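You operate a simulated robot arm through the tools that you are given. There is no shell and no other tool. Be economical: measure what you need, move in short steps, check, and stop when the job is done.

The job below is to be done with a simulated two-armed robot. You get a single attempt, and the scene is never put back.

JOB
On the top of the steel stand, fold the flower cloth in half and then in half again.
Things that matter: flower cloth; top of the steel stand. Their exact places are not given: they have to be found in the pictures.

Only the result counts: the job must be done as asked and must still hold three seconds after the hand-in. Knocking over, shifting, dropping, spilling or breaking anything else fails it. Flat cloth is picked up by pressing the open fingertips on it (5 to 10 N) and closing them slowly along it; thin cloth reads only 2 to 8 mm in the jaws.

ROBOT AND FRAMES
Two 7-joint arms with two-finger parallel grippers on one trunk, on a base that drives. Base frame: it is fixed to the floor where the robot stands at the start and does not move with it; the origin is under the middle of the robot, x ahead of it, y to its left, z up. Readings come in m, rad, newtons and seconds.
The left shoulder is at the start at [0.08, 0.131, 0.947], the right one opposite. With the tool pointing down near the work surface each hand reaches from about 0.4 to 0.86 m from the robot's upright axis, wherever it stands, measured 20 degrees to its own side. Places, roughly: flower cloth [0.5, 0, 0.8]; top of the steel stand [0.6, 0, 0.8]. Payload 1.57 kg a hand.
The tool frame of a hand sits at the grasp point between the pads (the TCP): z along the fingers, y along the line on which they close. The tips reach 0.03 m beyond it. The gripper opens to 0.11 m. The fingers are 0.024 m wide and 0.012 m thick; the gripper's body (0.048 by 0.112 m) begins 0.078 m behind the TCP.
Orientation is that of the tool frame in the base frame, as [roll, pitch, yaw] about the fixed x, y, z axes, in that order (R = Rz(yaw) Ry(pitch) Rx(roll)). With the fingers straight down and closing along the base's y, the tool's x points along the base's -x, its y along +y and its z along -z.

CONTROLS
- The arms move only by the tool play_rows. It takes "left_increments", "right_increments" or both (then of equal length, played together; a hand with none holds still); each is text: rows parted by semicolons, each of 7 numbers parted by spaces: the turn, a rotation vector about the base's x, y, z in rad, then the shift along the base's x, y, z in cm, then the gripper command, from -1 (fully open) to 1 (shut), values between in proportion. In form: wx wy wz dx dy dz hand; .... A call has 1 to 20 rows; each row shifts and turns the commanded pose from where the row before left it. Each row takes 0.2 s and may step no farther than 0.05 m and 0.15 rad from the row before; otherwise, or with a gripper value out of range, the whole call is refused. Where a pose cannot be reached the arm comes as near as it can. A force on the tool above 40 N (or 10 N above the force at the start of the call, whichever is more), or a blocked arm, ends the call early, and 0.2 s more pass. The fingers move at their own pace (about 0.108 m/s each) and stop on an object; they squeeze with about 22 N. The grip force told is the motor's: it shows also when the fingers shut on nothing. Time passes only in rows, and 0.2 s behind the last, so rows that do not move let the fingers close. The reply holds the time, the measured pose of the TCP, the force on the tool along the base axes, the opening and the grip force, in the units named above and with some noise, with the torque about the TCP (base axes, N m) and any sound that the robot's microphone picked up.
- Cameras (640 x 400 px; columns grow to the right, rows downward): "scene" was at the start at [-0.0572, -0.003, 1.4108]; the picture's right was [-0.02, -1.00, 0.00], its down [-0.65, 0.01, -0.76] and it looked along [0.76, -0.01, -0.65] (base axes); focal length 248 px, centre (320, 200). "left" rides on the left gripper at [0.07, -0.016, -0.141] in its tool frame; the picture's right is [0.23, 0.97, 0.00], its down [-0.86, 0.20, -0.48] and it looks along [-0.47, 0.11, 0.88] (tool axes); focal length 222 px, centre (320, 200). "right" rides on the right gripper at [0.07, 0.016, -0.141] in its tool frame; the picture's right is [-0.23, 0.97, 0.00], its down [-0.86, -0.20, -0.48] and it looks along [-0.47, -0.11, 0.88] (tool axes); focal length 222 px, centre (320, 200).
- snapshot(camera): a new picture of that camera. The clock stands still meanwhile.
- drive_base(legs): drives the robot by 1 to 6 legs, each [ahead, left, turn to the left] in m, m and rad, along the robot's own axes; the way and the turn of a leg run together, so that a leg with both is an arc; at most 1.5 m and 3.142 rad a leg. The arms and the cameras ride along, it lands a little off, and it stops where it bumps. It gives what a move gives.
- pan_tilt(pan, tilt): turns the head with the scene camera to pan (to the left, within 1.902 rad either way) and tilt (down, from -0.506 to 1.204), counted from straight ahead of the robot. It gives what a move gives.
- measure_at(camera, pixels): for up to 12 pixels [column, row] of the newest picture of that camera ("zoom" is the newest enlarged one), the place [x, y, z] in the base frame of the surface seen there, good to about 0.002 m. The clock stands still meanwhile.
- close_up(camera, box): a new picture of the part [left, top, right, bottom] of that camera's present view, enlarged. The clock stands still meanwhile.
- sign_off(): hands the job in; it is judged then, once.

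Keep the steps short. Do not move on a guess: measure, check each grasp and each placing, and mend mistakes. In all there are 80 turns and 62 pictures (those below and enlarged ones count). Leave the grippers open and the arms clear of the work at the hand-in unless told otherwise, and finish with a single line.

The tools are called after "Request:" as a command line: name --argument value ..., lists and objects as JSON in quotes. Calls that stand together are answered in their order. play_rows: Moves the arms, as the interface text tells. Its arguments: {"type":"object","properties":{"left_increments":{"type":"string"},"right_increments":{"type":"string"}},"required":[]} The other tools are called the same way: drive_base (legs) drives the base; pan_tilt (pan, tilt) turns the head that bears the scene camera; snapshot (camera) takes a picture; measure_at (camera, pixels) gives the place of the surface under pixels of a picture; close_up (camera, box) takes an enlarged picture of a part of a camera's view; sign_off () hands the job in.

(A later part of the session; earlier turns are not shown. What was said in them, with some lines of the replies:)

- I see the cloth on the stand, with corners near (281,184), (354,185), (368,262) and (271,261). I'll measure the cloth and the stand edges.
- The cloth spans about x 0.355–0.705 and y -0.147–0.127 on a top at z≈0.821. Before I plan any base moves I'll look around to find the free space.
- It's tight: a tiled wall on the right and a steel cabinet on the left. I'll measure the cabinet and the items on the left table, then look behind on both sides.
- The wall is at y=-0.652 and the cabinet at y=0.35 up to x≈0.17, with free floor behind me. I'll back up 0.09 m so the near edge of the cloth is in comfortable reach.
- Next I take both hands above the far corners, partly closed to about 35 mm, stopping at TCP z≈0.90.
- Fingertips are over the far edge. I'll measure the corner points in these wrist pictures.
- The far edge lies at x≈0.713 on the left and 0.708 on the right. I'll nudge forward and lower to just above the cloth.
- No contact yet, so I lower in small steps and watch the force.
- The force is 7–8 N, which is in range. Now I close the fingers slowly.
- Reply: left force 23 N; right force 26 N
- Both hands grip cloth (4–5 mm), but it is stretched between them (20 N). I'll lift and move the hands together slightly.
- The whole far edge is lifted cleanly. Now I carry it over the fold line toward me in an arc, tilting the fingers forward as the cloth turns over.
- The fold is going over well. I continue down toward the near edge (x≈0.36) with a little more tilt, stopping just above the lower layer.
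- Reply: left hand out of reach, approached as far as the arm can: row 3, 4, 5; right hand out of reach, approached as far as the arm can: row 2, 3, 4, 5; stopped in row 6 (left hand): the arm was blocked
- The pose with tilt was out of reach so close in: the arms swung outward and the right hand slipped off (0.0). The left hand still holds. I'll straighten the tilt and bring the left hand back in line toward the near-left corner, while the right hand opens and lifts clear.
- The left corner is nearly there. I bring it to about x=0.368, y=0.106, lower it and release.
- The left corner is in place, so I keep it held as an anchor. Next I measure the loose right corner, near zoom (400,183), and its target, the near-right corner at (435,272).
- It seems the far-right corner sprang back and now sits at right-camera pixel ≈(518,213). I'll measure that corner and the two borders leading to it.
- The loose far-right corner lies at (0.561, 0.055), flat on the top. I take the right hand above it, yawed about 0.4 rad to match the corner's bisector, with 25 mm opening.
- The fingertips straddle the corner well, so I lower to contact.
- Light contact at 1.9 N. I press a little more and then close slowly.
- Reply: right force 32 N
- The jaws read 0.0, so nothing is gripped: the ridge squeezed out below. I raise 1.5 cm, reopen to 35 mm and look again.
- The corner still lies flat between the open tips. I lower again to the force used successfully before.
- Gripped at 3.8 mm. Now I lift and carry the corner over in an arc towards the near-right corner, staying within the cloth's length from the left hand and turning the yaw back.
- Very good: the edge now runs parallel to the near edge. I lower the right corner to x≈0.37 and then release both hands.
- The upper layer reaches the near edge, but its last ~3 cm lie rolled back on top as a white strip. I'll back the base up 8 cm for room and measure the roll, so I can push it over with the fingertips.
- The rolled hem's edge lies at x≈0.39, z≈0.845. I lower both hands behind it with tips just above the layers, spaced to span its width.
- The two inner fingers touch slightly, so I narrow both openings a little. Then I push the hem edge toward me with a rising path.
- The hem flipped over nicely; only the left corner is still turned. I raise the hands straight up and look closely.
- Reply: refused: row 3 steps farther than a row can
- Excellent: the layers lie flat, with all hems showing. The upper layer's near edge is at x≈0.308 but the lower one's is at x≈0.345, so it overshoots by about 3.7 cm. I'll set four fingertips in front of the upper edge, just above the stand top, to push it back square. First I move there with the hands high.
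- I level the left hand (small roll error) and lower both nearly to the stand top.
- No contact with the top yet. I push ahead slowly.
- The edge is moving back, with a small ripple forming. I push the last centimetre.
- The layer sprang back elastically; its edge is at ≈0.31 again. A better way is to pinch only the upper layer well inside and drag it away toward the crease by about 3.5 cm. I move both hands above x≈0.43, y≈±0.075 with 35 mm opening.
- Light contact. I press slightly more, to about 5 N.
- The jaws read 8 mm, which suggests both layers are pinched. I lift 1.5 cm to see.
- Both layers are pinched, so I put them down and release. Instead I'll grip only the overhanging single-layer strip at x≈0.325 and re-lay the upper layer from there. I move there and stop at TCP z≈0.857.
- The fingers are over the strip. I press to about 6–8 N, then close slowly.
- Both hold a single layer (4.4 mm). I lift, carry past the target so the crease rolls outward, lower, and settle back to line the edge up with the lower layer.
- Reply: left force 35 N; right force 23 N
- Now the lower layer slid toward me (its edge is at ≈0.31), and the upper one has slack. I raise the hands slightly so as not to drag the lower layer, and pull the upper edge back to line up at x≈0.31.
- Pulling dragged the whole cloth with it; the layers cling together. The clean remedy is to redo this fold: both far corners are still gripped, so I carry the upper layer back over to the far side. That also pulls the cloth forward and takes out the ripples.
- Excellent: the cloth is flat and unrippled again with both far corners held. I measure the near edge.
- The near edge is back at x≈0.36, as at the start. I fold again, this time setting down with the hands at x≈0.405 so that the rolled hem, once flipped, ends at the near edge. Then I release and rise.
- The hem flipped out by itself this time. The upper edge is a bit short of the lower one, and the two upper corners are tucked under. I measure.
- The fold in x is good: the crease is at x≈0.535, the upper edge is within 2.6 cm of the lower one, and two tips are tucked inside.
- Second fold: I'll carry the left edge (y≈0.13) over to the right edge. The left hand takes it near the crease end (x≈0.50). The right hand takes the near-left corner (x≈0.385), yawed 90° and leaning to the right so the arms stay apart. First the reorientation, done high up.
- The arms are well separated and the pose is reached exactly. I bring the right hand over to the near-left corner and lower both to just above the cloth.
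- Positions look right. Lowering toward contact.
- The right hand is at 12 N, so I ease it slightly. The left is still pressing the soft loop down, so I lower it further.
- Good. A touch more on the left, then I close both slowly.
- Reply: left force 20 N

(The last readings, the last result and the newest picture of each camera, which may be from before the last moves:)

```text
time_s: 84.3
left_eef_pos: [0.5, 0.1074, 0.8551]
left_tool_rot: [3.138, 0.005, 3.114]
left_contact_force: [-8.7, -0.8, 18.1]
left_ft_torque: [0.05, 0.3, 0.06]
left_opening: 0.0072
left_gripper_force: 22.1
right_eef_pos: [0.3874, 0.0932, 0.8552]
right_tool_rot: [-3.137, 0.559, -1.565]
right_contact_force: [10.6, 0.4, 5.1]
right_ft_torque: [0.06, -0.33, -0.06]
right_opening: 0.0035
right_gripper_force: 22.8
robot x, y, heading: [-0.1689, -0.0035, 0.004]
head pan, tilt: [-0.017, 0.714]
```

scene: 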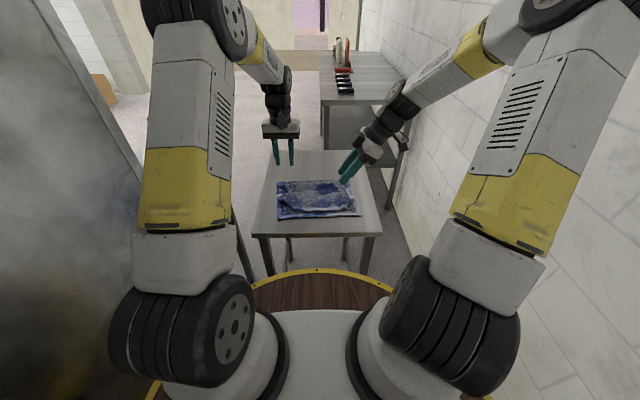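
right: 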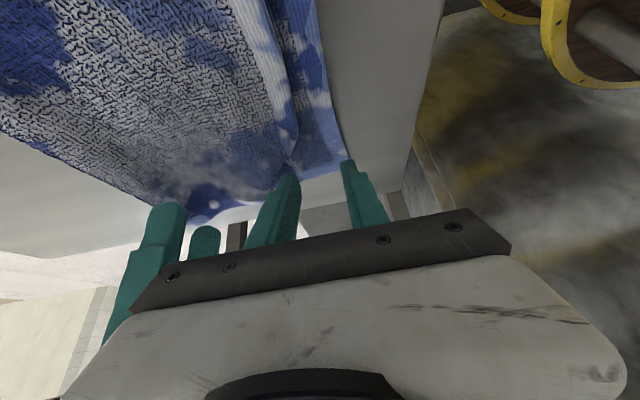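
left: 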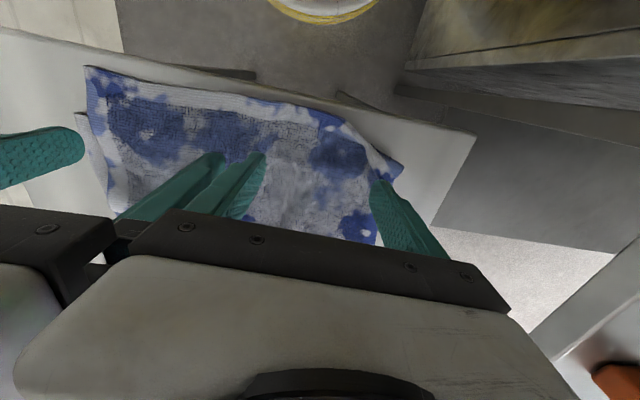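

Both grip: left 7.2 mm (two layers), right 3.5 mm (one layer at the corner). Now I lift and carry the left edge over to the right in an arc.

Request:
play_rows --left_increments "0 0 0 -0.2 -0.5 2 1;0 0 0 -0.2 -1 2 1;0 0 0 0 -1.5 2 1;0 0 0 0 -2 1.5 1;0 0 0 0 -2.3 0.5 1;0 0 0 0 -2.3 0 1;0 0 0 0 -2.3 0 1;0 0 0 0 -2.3 -0.5 1;0 0 0 0 -2.2 -1 1;0 0 0 0 0 0 1" --right_increments "0 0 0 0.2 -0.6 2 1;0 0 0 0.2 -1.2 2 1;0 0 0 0 -1.7 2 1;0 0 0 0 -2.3 1.5 1;0 0 0 0 -2.6 0.5 1;0 0 0 0 -2.6 0 1;0 0 0 0 -2.6 0 1;0 0 0 0 -2.6 -0.5 1;0 0 0 0 -2.5 -1 1;0 0 0 0 0 0 1"

Request:
close_up --camera "scene" --box '[250, 140, 390, 230]'

```text
time_s: 86.5
left_eef_pos: [0.496, -0.0557, 0.9197]
left_tool_rot: [3.141, 0.003, 3.116]
left_contact_force: [-3.6, -1.4, 0.1]
left_ft_torque: [-0.04, 0.1, 0.02]
left_opening: 0.0062
left_gripper_force: 21.4
right_eef_pos: [0.388, -0.0947, 0.9212]
right_tool_rot: [-3.137, 0.557, -1.563]
right_contact_force: [3.8, 1.3, 0.0]
right_ft_torque: [0.07, -0.12, -0.03]
right_opening: 0.0029
right_gripper_force: 21.4
robot x, y, heading: [-0.1716, -0.0018, 0.005]
head pan, tilt: [-0.017, 0.714]
```

```text
4.44 times, centred on (320, 185) of scene
```

zoom: 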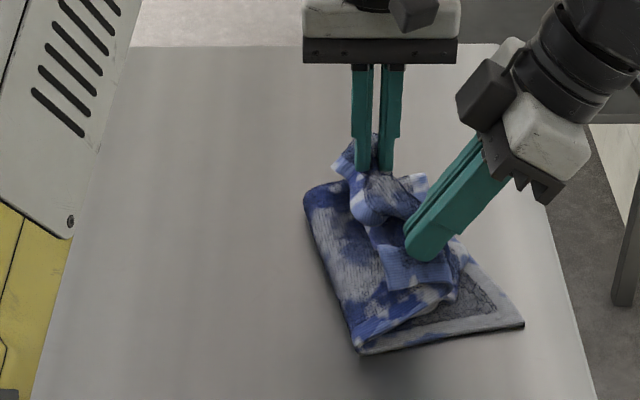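

It is turning over as a packet. I lay it down on the right edge.

Request:
play_rows --left_increments "0 0 0 0 -1.3 -1.2 1;0 0 0 0 -1.3 -1.2 1;0 0 0 0 -1.3 -1.2 1;0 0 0 0 0 -0.8 1;0 0 0 0 0 0 1" --right_increments "0 0 0 -0.3 -1.5 -1.2 1;0 0 0 -0.3 -1.5 -1.3 1;0 0 0 -0.3 -1.5 -1.3 1;0 0 0 0 0 -0.9 1;0 0 0 0 0 0 1"

Request:
close_up --camera "scene" --box '[270, 150, 390, 230]'

```text
time_s: 87.7
left_eef_pos: [0.4952, -0.0938, 0.8767]
left_tool_rot: [3.14, 0.005, 3.114]
left_contact_force: [0.3, -0.4, 1.4]
left_ft_torque: [0.0, 0.02, 0.02]
left_opening: 0.0047
left_gripper_force: 22.2
right_eef_pos: [0.3792, -0.1378, 0.8735]
right_tool_rot: [-3.14, 0.557, -1.565]
right_contact_force: [0.3, 0.7, 1.6]
right_ft_torque: [0.05, 0.0, 0.03]
right_opening: 0.003
right_gripper_force: 21.7
robot x, y, heading: [-0.1689, 0.0036, 0.003]
head pan, tilt: [-0.017, 0.714]
```

```text
5.00 times, centred on (330, 190) of scene
```

zoom: 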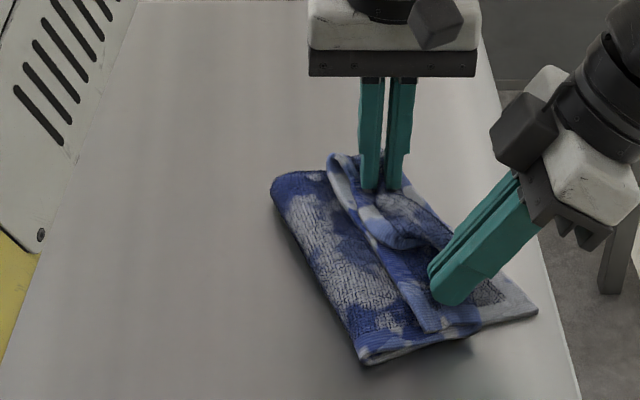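

The packet is down, with the hem still turned up on top as before. I release both and retract: left straight up, right along its lean.

Request:
play_rows --left_increments "0 0 0 0 0 0 0.8;0 0 0 0 0 0 0.5;0 0 0 0 0 0.5 0.2;0 0 0 0 0 2 0.2;0 0 0 0 0 3 0.2;0 0 0 0 0 4 0.2;0 0 0 0 0 0 0.2" --right_increments "0 0 0 0 0 0 0.8;0 0 0 0 0 0 0.5;0 0 0 0 0 0.5 0.3;0 0 0 0 -1 2 0.3;0 0 0 0 -2 3 0.3;0 0 0 0 -2 4 0.3;0 0 0 0 0 0 0.3"

Request:
close_up --camera "scene" --box '[270, 150, 390, 230]'

Request:
measure_at --camera "zoom" --pixels '[[275, 185], [360, 360], [535, 312], [420, 180], [340, 165], [400, 240], [440, 325], [350, 250], [470, 270], [480, 230], [300, 180], [430, 300]]'

```text
time_s: 89.3
left_eef_pos: [0.4945, -0.0945, 0.9732]
left_tool_rot: [3.139, 0.003, 3.115]
left_contact_force: [0.5, 0.7, 0.3]
left_ft_torque: [0.0, -0.01, -0.01]
left_opening: 0.0444
left_gripper_force: 0.1
right_eef_pos: [0.3804, -0.1866, 0.9661]
right_tool_rot: [-3.141, 0.556, -1.567]
right_contact_force: [0.1, 0.6, 0.0]
right_ft_torque: [-0.02, 0.01, 0.01]
right_opening: 0.0385
right_gripper_force: 0.1
robot x, y, heading: [-0.1722, 0.0006, 0.004]
head pan, tilt: [-0.017, 0.714]
```

```text
5.00 times, centred on (330, 190) of scene
```

zoom: 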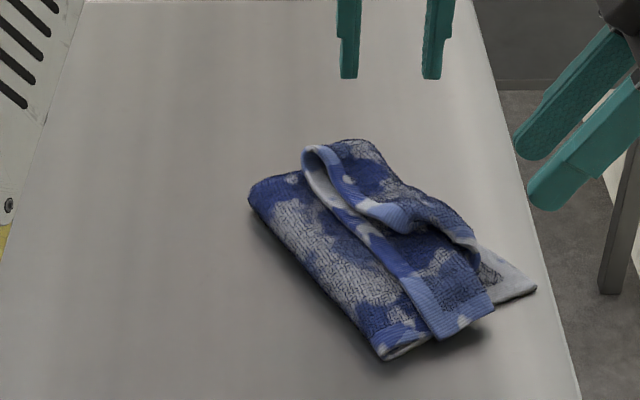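

```text
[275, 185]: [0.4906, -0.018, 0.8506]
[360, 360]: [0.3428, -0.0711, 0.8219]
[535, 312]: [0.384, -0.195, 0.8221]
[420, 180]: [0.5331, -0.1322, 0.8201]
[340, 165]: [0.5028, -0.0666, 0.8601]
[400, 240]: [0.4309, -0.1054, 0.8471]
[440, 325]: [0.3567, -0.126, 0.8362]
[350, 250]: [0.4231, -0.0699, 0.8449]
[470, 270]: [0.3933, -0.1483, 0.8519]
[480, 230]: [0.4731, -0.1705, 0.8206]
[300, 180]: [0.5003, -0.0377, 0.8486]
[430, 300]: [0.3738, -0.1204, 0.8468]
```

The hem is folded back as a flap along a line from (0.503,-0.067) to (0.357,-0.126), and the packet has turned about 0.39 rad. As before, I'll flip the flap with open fingertips. The left hand turns so its fingers line up along the hem and positions itself on the hem's left side, while the right hand moves aside.

Request:
play_rows --left_increments "0 0 -0.148 -0.95 0.3 0 -1;0 0 -0.148 -0.95 0.3 0 -1;0 0 -0.148 -0.95 0.3 0 -1;0 0 -0.148 -0.95 0.3 0 -1;0 0 -0.148 -0.95 0.3 -1 -1;0 0 -0.148 -0.95 0.3 -1.5 -1;0 0 -0.148 -0.95 0.4 -1.5 -1;0 0 -0.148 -0.95 0.4 -1.5 -1;0 0 0 0 0 0 -1" --right_increments "0 0 0 0 -2 1 0.3;0 0 0 0 -2 1 0.3;0 0 0 0 -2 1 0.3;0 0 0 0 -1 1 0.3;0 0 0 0 0 1 0.3;0 0 0 0 0 0 0.3;0 0 0 0 0 0 0.3;0 0 0 0 0 0 0.3;0 0 0 0 0 0 0.3"

Request:
close_up --camera "scene" --box '[270, 150, 390, 230]'

```text
time_s: 91.3
left_eef_pos: [0.4189, -0.0707, 0.9137]
left_tool_rot: [3.141, 0.004, 1.929]
left_contact_force: [0.1, -0.2, 0.0]
left_ft_torque: [0.03, 0.01, -0.02]
left_opening: 0.11
left_gripper_force: 0.0
right_eef_pos: [0.3807, -0.2582, 1.0154]
right_tool_rot: [-3.141, 0.557, -1.566]
right_contact_force: [0.7, 0.4, -0.3]
right_ft_torque: [0.02, 0.0, 0.01]
right_opening: 0.0385
right_gripper_force: 0.1
robot x, y, heading: [-0.1691, 0.0017, -0.004]
head pan, tilt: [-0.017, 0.714]
```

```text
5.00 times, centred on (330, 190) of scene
```

zoom: 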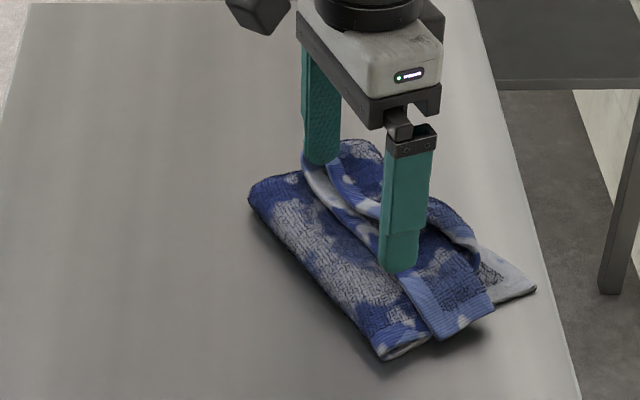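

Aligned behind the hem. I lower to just above the packet, sweep across it to the right while rising, then lift clear.

Request:
play_rows --left_increments "0 0 0 0 0 -1.8 -1;0 0 0 0 0 -1.7 -1;0 0 0 0.46 -1.1 0 -1;0 0 0 0.46 -1.1 0 -1;0 0 0 0.46 -1.1 0.2 -1;0 0 0 0.46 -1.1 0.4 -1;0 0 0 0.46 -1.1 0.5 -1;0 0 0 0.46 -1.1 0.4 -1;0 0 0 0.46 -1.1 0.3 -1;0 0 0 0 0 3 -1;0 0 0 -1 2 3 -1;0 0 0 -1 4 1 -1;0 0 0 -1 4 1 -1;0 0 0 -1 4 0 -1;0 0 0 0 0 0 -1"

Request:
close_up --camera "scene" --box '[270, 150, 390, 230]'

Request:
measure_at --camera "zoom" --pixels '[[255, 195], [385, 355], [535, 290], [375, 150], [440, 200], [490, 300], [320, 150], [450, 240], [400, 260], [350, 230], [470, 250], [440, 330]]'

```text
time_s: 94.5
left_eef_pos: [0.4093, -0.0075, 0.9775]
left_tool_rot: [-3.141, 0.005, 1.932]
left_contact_force: [0.7, -0.1, 0.0]
left_ft_torque: [0.02, 0.0, -0.02]
left_opening: 0.1098
left_gripper_force: 0.0
right_eef_pos: [0.381, -0.2569, 1.0168]
right_tool_rot: [-3.139, 0.557, -1.565]
right_contact_force: [-0.1, 1.0, -1.3]
right_ft_torque: [0.01, -0.02, 0.0]
right_opening: 0.0384
right_gripper_force: 0.0
robot x, y, heading: [-0.1707, 0.001, 0.006]
head pan, tilt: [-0.017, 0.714]
```

```text
5.00 times, centred on (330, 190) of scene
```

zoom: 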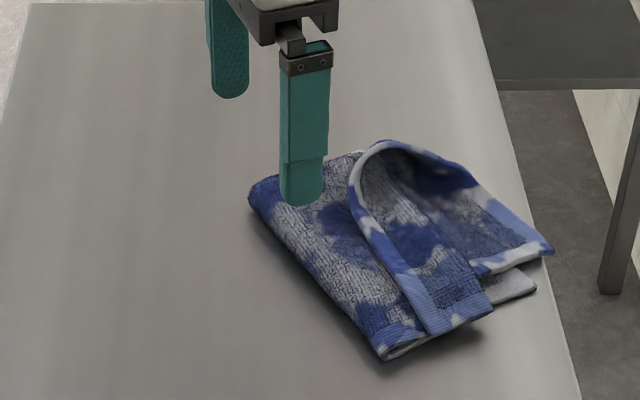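

```text
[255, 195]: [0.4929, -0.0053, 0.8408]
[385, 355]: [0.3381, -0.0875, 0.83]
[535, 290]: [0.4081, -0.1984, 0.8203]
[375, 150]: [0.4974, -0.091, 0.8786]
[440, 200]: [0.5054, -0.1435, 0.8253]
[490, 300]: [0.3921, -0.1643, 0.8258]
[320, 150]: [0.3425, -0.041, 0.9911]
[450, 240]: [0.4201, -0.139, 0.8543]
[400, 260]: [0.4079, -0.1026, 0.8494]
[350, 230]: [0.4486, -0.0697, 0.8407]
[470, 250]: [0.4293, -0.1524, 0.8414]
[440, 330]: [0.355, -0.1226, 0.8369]
```

Most of the hem went over; the near part, a strip from about (0.47,-0.08) to (0.355,-0.123), is still turned back. I repeat the sweep lower, longer and nearer.

Request:
play_rows --left_increments "0 0 0 -0.5 -3 -2 -1;0 0 0 -0.6 -3.2 -2.5 -1;0 0 0 0 0 -3 -1;0 0 0 0 0 -2.5 -1;0 0 0 0 0 -0.5 -1;0 0 0 0.46 -1.1 0 -1;0 0 0 0.46 -1.1 0 -1;0 0 0 0.46 -1.1 0 -1;0 0 0 0.46 -1.1 0.3 -1;0 0 0 0.46 -1.1 0.4 -1;0 0 0 0.46 -1.1 0.4 -1;0 0 0 0.46 -1.1 0.3 -1;0 0 0 0.46 -1.1 0.2 -1;0 0 0 0.3 -0.8 0 -1;0 0 0 0 0 3 -1;0 0 0 -1 2 3 -1;0 0 0 -1 4 1 -1;0 0 0 -1 4 1 -1;0 0 0 -1 4 0 -1;0 0 0 0 0 0 -1"

Request:
close_up --camera "scene" --box '[270, 150, 390, 230]'

Request:
measure_at --camera "zoom" --pixels '[[255, 195], [385, 355], [535, 290], [375, 150], [440, 200], [490, 300], [550, 250], [450, 240], [400, 260], [350, 230], [520, 230], [440, 330]]'

```text
time_s: 98.7
left_eef_pos: [0.3975, -0.0245, 0.9691]
left_tool_rot: [-3.141, 0.004, 1.932]
left_contact_force: [0.7, 0.6, 0.3]
left_ft_torque: [0.0, 0.03, -0.01]
left_opening: 0.11
left_gripper_force: 0.0
right_eef_pos: [0.3803, -0.2571, 1.0161]
right_tool_rot: [-3.141, 0.558, -1.564]
right_contact_force: [0.5, 0.2, 0.1]
right_ft_torque: [-0.03, -0.02, 0.01]
right_opening: 0.0383
right_gripper_force: 0.0
robot x, y, heading: [-0.172, 0.0012, -0.0]
head pan, tilt: [-0.017, 0.714]
```

```text
5.00 times, centred on (330, 190) of scene
```

zoom: 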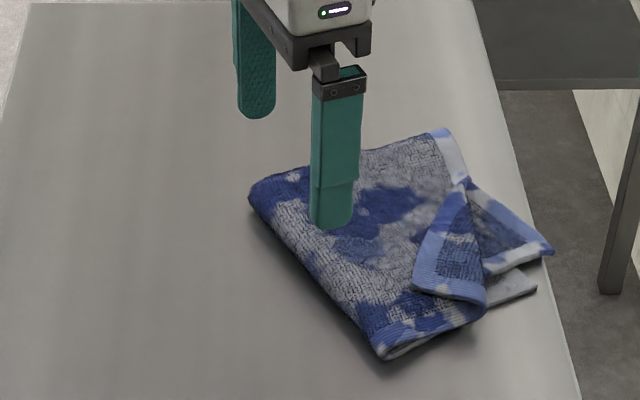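

```text
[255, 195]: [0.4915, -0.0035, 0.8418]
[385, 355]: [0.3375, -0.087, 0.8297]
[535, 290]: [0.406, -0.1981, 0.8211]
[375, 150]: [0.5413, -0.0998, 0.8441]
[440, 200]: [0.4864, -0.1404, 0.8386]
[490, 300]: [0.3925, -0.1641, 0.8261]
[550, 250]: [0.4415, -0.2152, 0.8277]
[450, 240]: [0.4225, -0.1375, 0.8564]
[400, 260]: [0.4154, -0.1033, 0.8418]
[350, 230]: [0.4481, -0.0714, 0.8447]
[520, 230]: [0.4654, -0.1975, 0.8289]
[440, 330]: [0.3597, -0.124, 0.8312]
```

Almost done: only one small corner triangle, from about (0.49,-0.14) to (0.393,-0.113), is still turned back. I sweep just that one with the fingers narrowed.

Request:
play_rows --left_increments "0 0 0 0.4 -2.5 -2.5 0.27;0 0 0 0.4 -3 -2.5 0.27;0 0 0 0 0 -3 0.27;0 0 0 0 0 -1.7 0.27;0 0 0 0 -1.1 0 0.27;0 0 0 0 -1.1 0 0.27;0 0 0 0 -1.1 0.1 0.27;0 0 0 0 -1.1 0.3 0.27;0 0 0 0 -1.1 0.4 0.27;0 0 0 0 -1.1 0.4 0.27;0 0 0 0 -1.1 0.2 0.27;0 0 0 0 -1.1 0 0.27;0 0 0 0 -1 0 0.27;0 0 0 0 0 3 0.27;0 0 0 0 2 3 0.27;0 0 0 0 4 1 0.27;0 0 0 0 4 0 0.27;0 0 0 0 4 0 0.27;0 0 0 0 0 0 0.27"

Request:
close_up --camera "scene" --box '[270, 150, 390, 230]'

Request:
measure_at --camera "zoom" --pixels '[[255, 195], [385, 355], [535, 290], [435, 135], [550, 250], [450, 240], [500, 270], [540, 230], [470, 310], [500, 310], [400, 220], [560, 280]]'

```text
time_s: 102.7
left_eef_pos: [0.4111, -0.0344, 0.9595]
left_tool_rot: [3.141, 0.003, 1.932]
left_contact_force: [0.0, -0.3, -0.3]
left_ft_torque: [0.03, 0.04, 0.0]
left_opening: 0.0403
left_gripper_force: 0.0
right_eef_pos: [0.3807, -0.2573, 1.0173]
right_tool_rot: [-3.139, 0.558, -1.566]
right_contact_force: [-0.2, -0.4, -0.2]
right_ft_torque: [0.02, 0.03, 0.02]
right_opening: 0.0385
right_gripper_force: 0.0
robot x, y, heading: [-0.1752, -0.0004, 0.003]
head pan, tilt: [-0.017, 0.714]
```

```text
5.00 times, centred on (330, 190) of scene
```

zoom: 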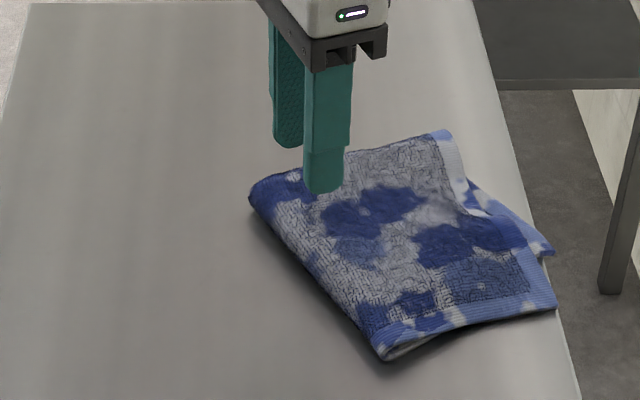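

```text
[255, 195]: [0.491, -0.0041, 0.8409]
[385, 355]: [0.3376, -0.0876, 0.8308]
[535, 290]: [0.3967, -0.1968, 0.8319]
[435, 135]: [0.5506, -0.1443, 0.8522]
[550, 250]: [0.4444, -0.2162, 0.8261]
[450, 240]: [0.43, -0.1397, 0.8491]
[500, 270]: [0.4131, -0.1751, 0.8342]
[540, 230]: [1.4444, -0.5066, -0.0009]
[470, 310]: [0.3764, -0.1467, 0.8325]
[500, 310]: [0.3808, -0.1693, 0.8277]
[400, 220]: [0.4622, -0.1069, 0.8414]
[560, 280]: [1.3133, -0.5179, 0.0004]
```

The packet is now a clean quarter fold with all edges laid flat on the stand. I open both grippers and take the arms up and clear.

Request:
play_rows --left_increments "0 0 0 0 1 4 -0.2;0 0 0 0 3 3 -0.6;0 0 0 0 4 1 -1;0 0 0 0 4 0 -1;0 0 0 0 4 0 -1;0 0 0 0 4 0 -1;0 0 0 0 0 0 -1" --right_increments "0 0 0 0 0 2 -0.2;0 0 0 0 -1 2 -0.6;0 0 0 0 -1 0 -1;0 0 0 0 0 0 -1;0 0 0 0 0 0 -1;0 0 0 0 0 0 -1;0 0 0 0 0 0 -1"

Request:
snapshot --camera "scene"

```text
time_s: 104.3
left_eef_pos: [0.4084, 0.1626, 1.0393]
left_tool_rot: [3.14, 0.003, 1.931]
left_contact_force: [-0.2, 0.7, -0.4]
left_ft_torque: [0.03, 0.01, 0.02]
left_opening: 0.11
left_gripper_force: 0.0
right_eef_pos: [0.381, -0.2776, 1.0575]
right_tool_rot: [-3.14, 0.557, -1.565]
right_contact_force: [-0.4, -0.8, 0.4]
right_ft_torque: [-0.03, 0.01, 0.04]
right_opening: 0.1097
right_gripper_force: 0.0
robot x, y, heading: [-0.1718, -0.0021, 0.001]
head pan, tilt: [-0.017, 0.714]
```

```text
3 pictures are left
```

scene: 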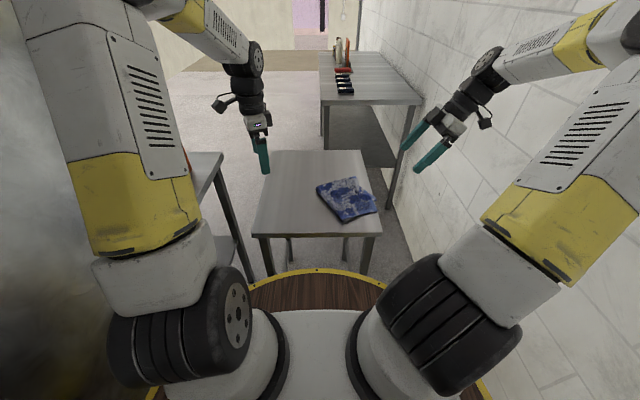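

The cloth lies folded into quarters on the stand, the grippers are open and the arms are clear. I hand in.

Request:
sign_off

```text
The job is handed in.
```

The flower cloth is folded in half and in half again on the steel stand; the layers are up to about 3 cm out of line, two corner tips are tucked inside, and one corner overhangs the stand's right edge by about 1 cm.
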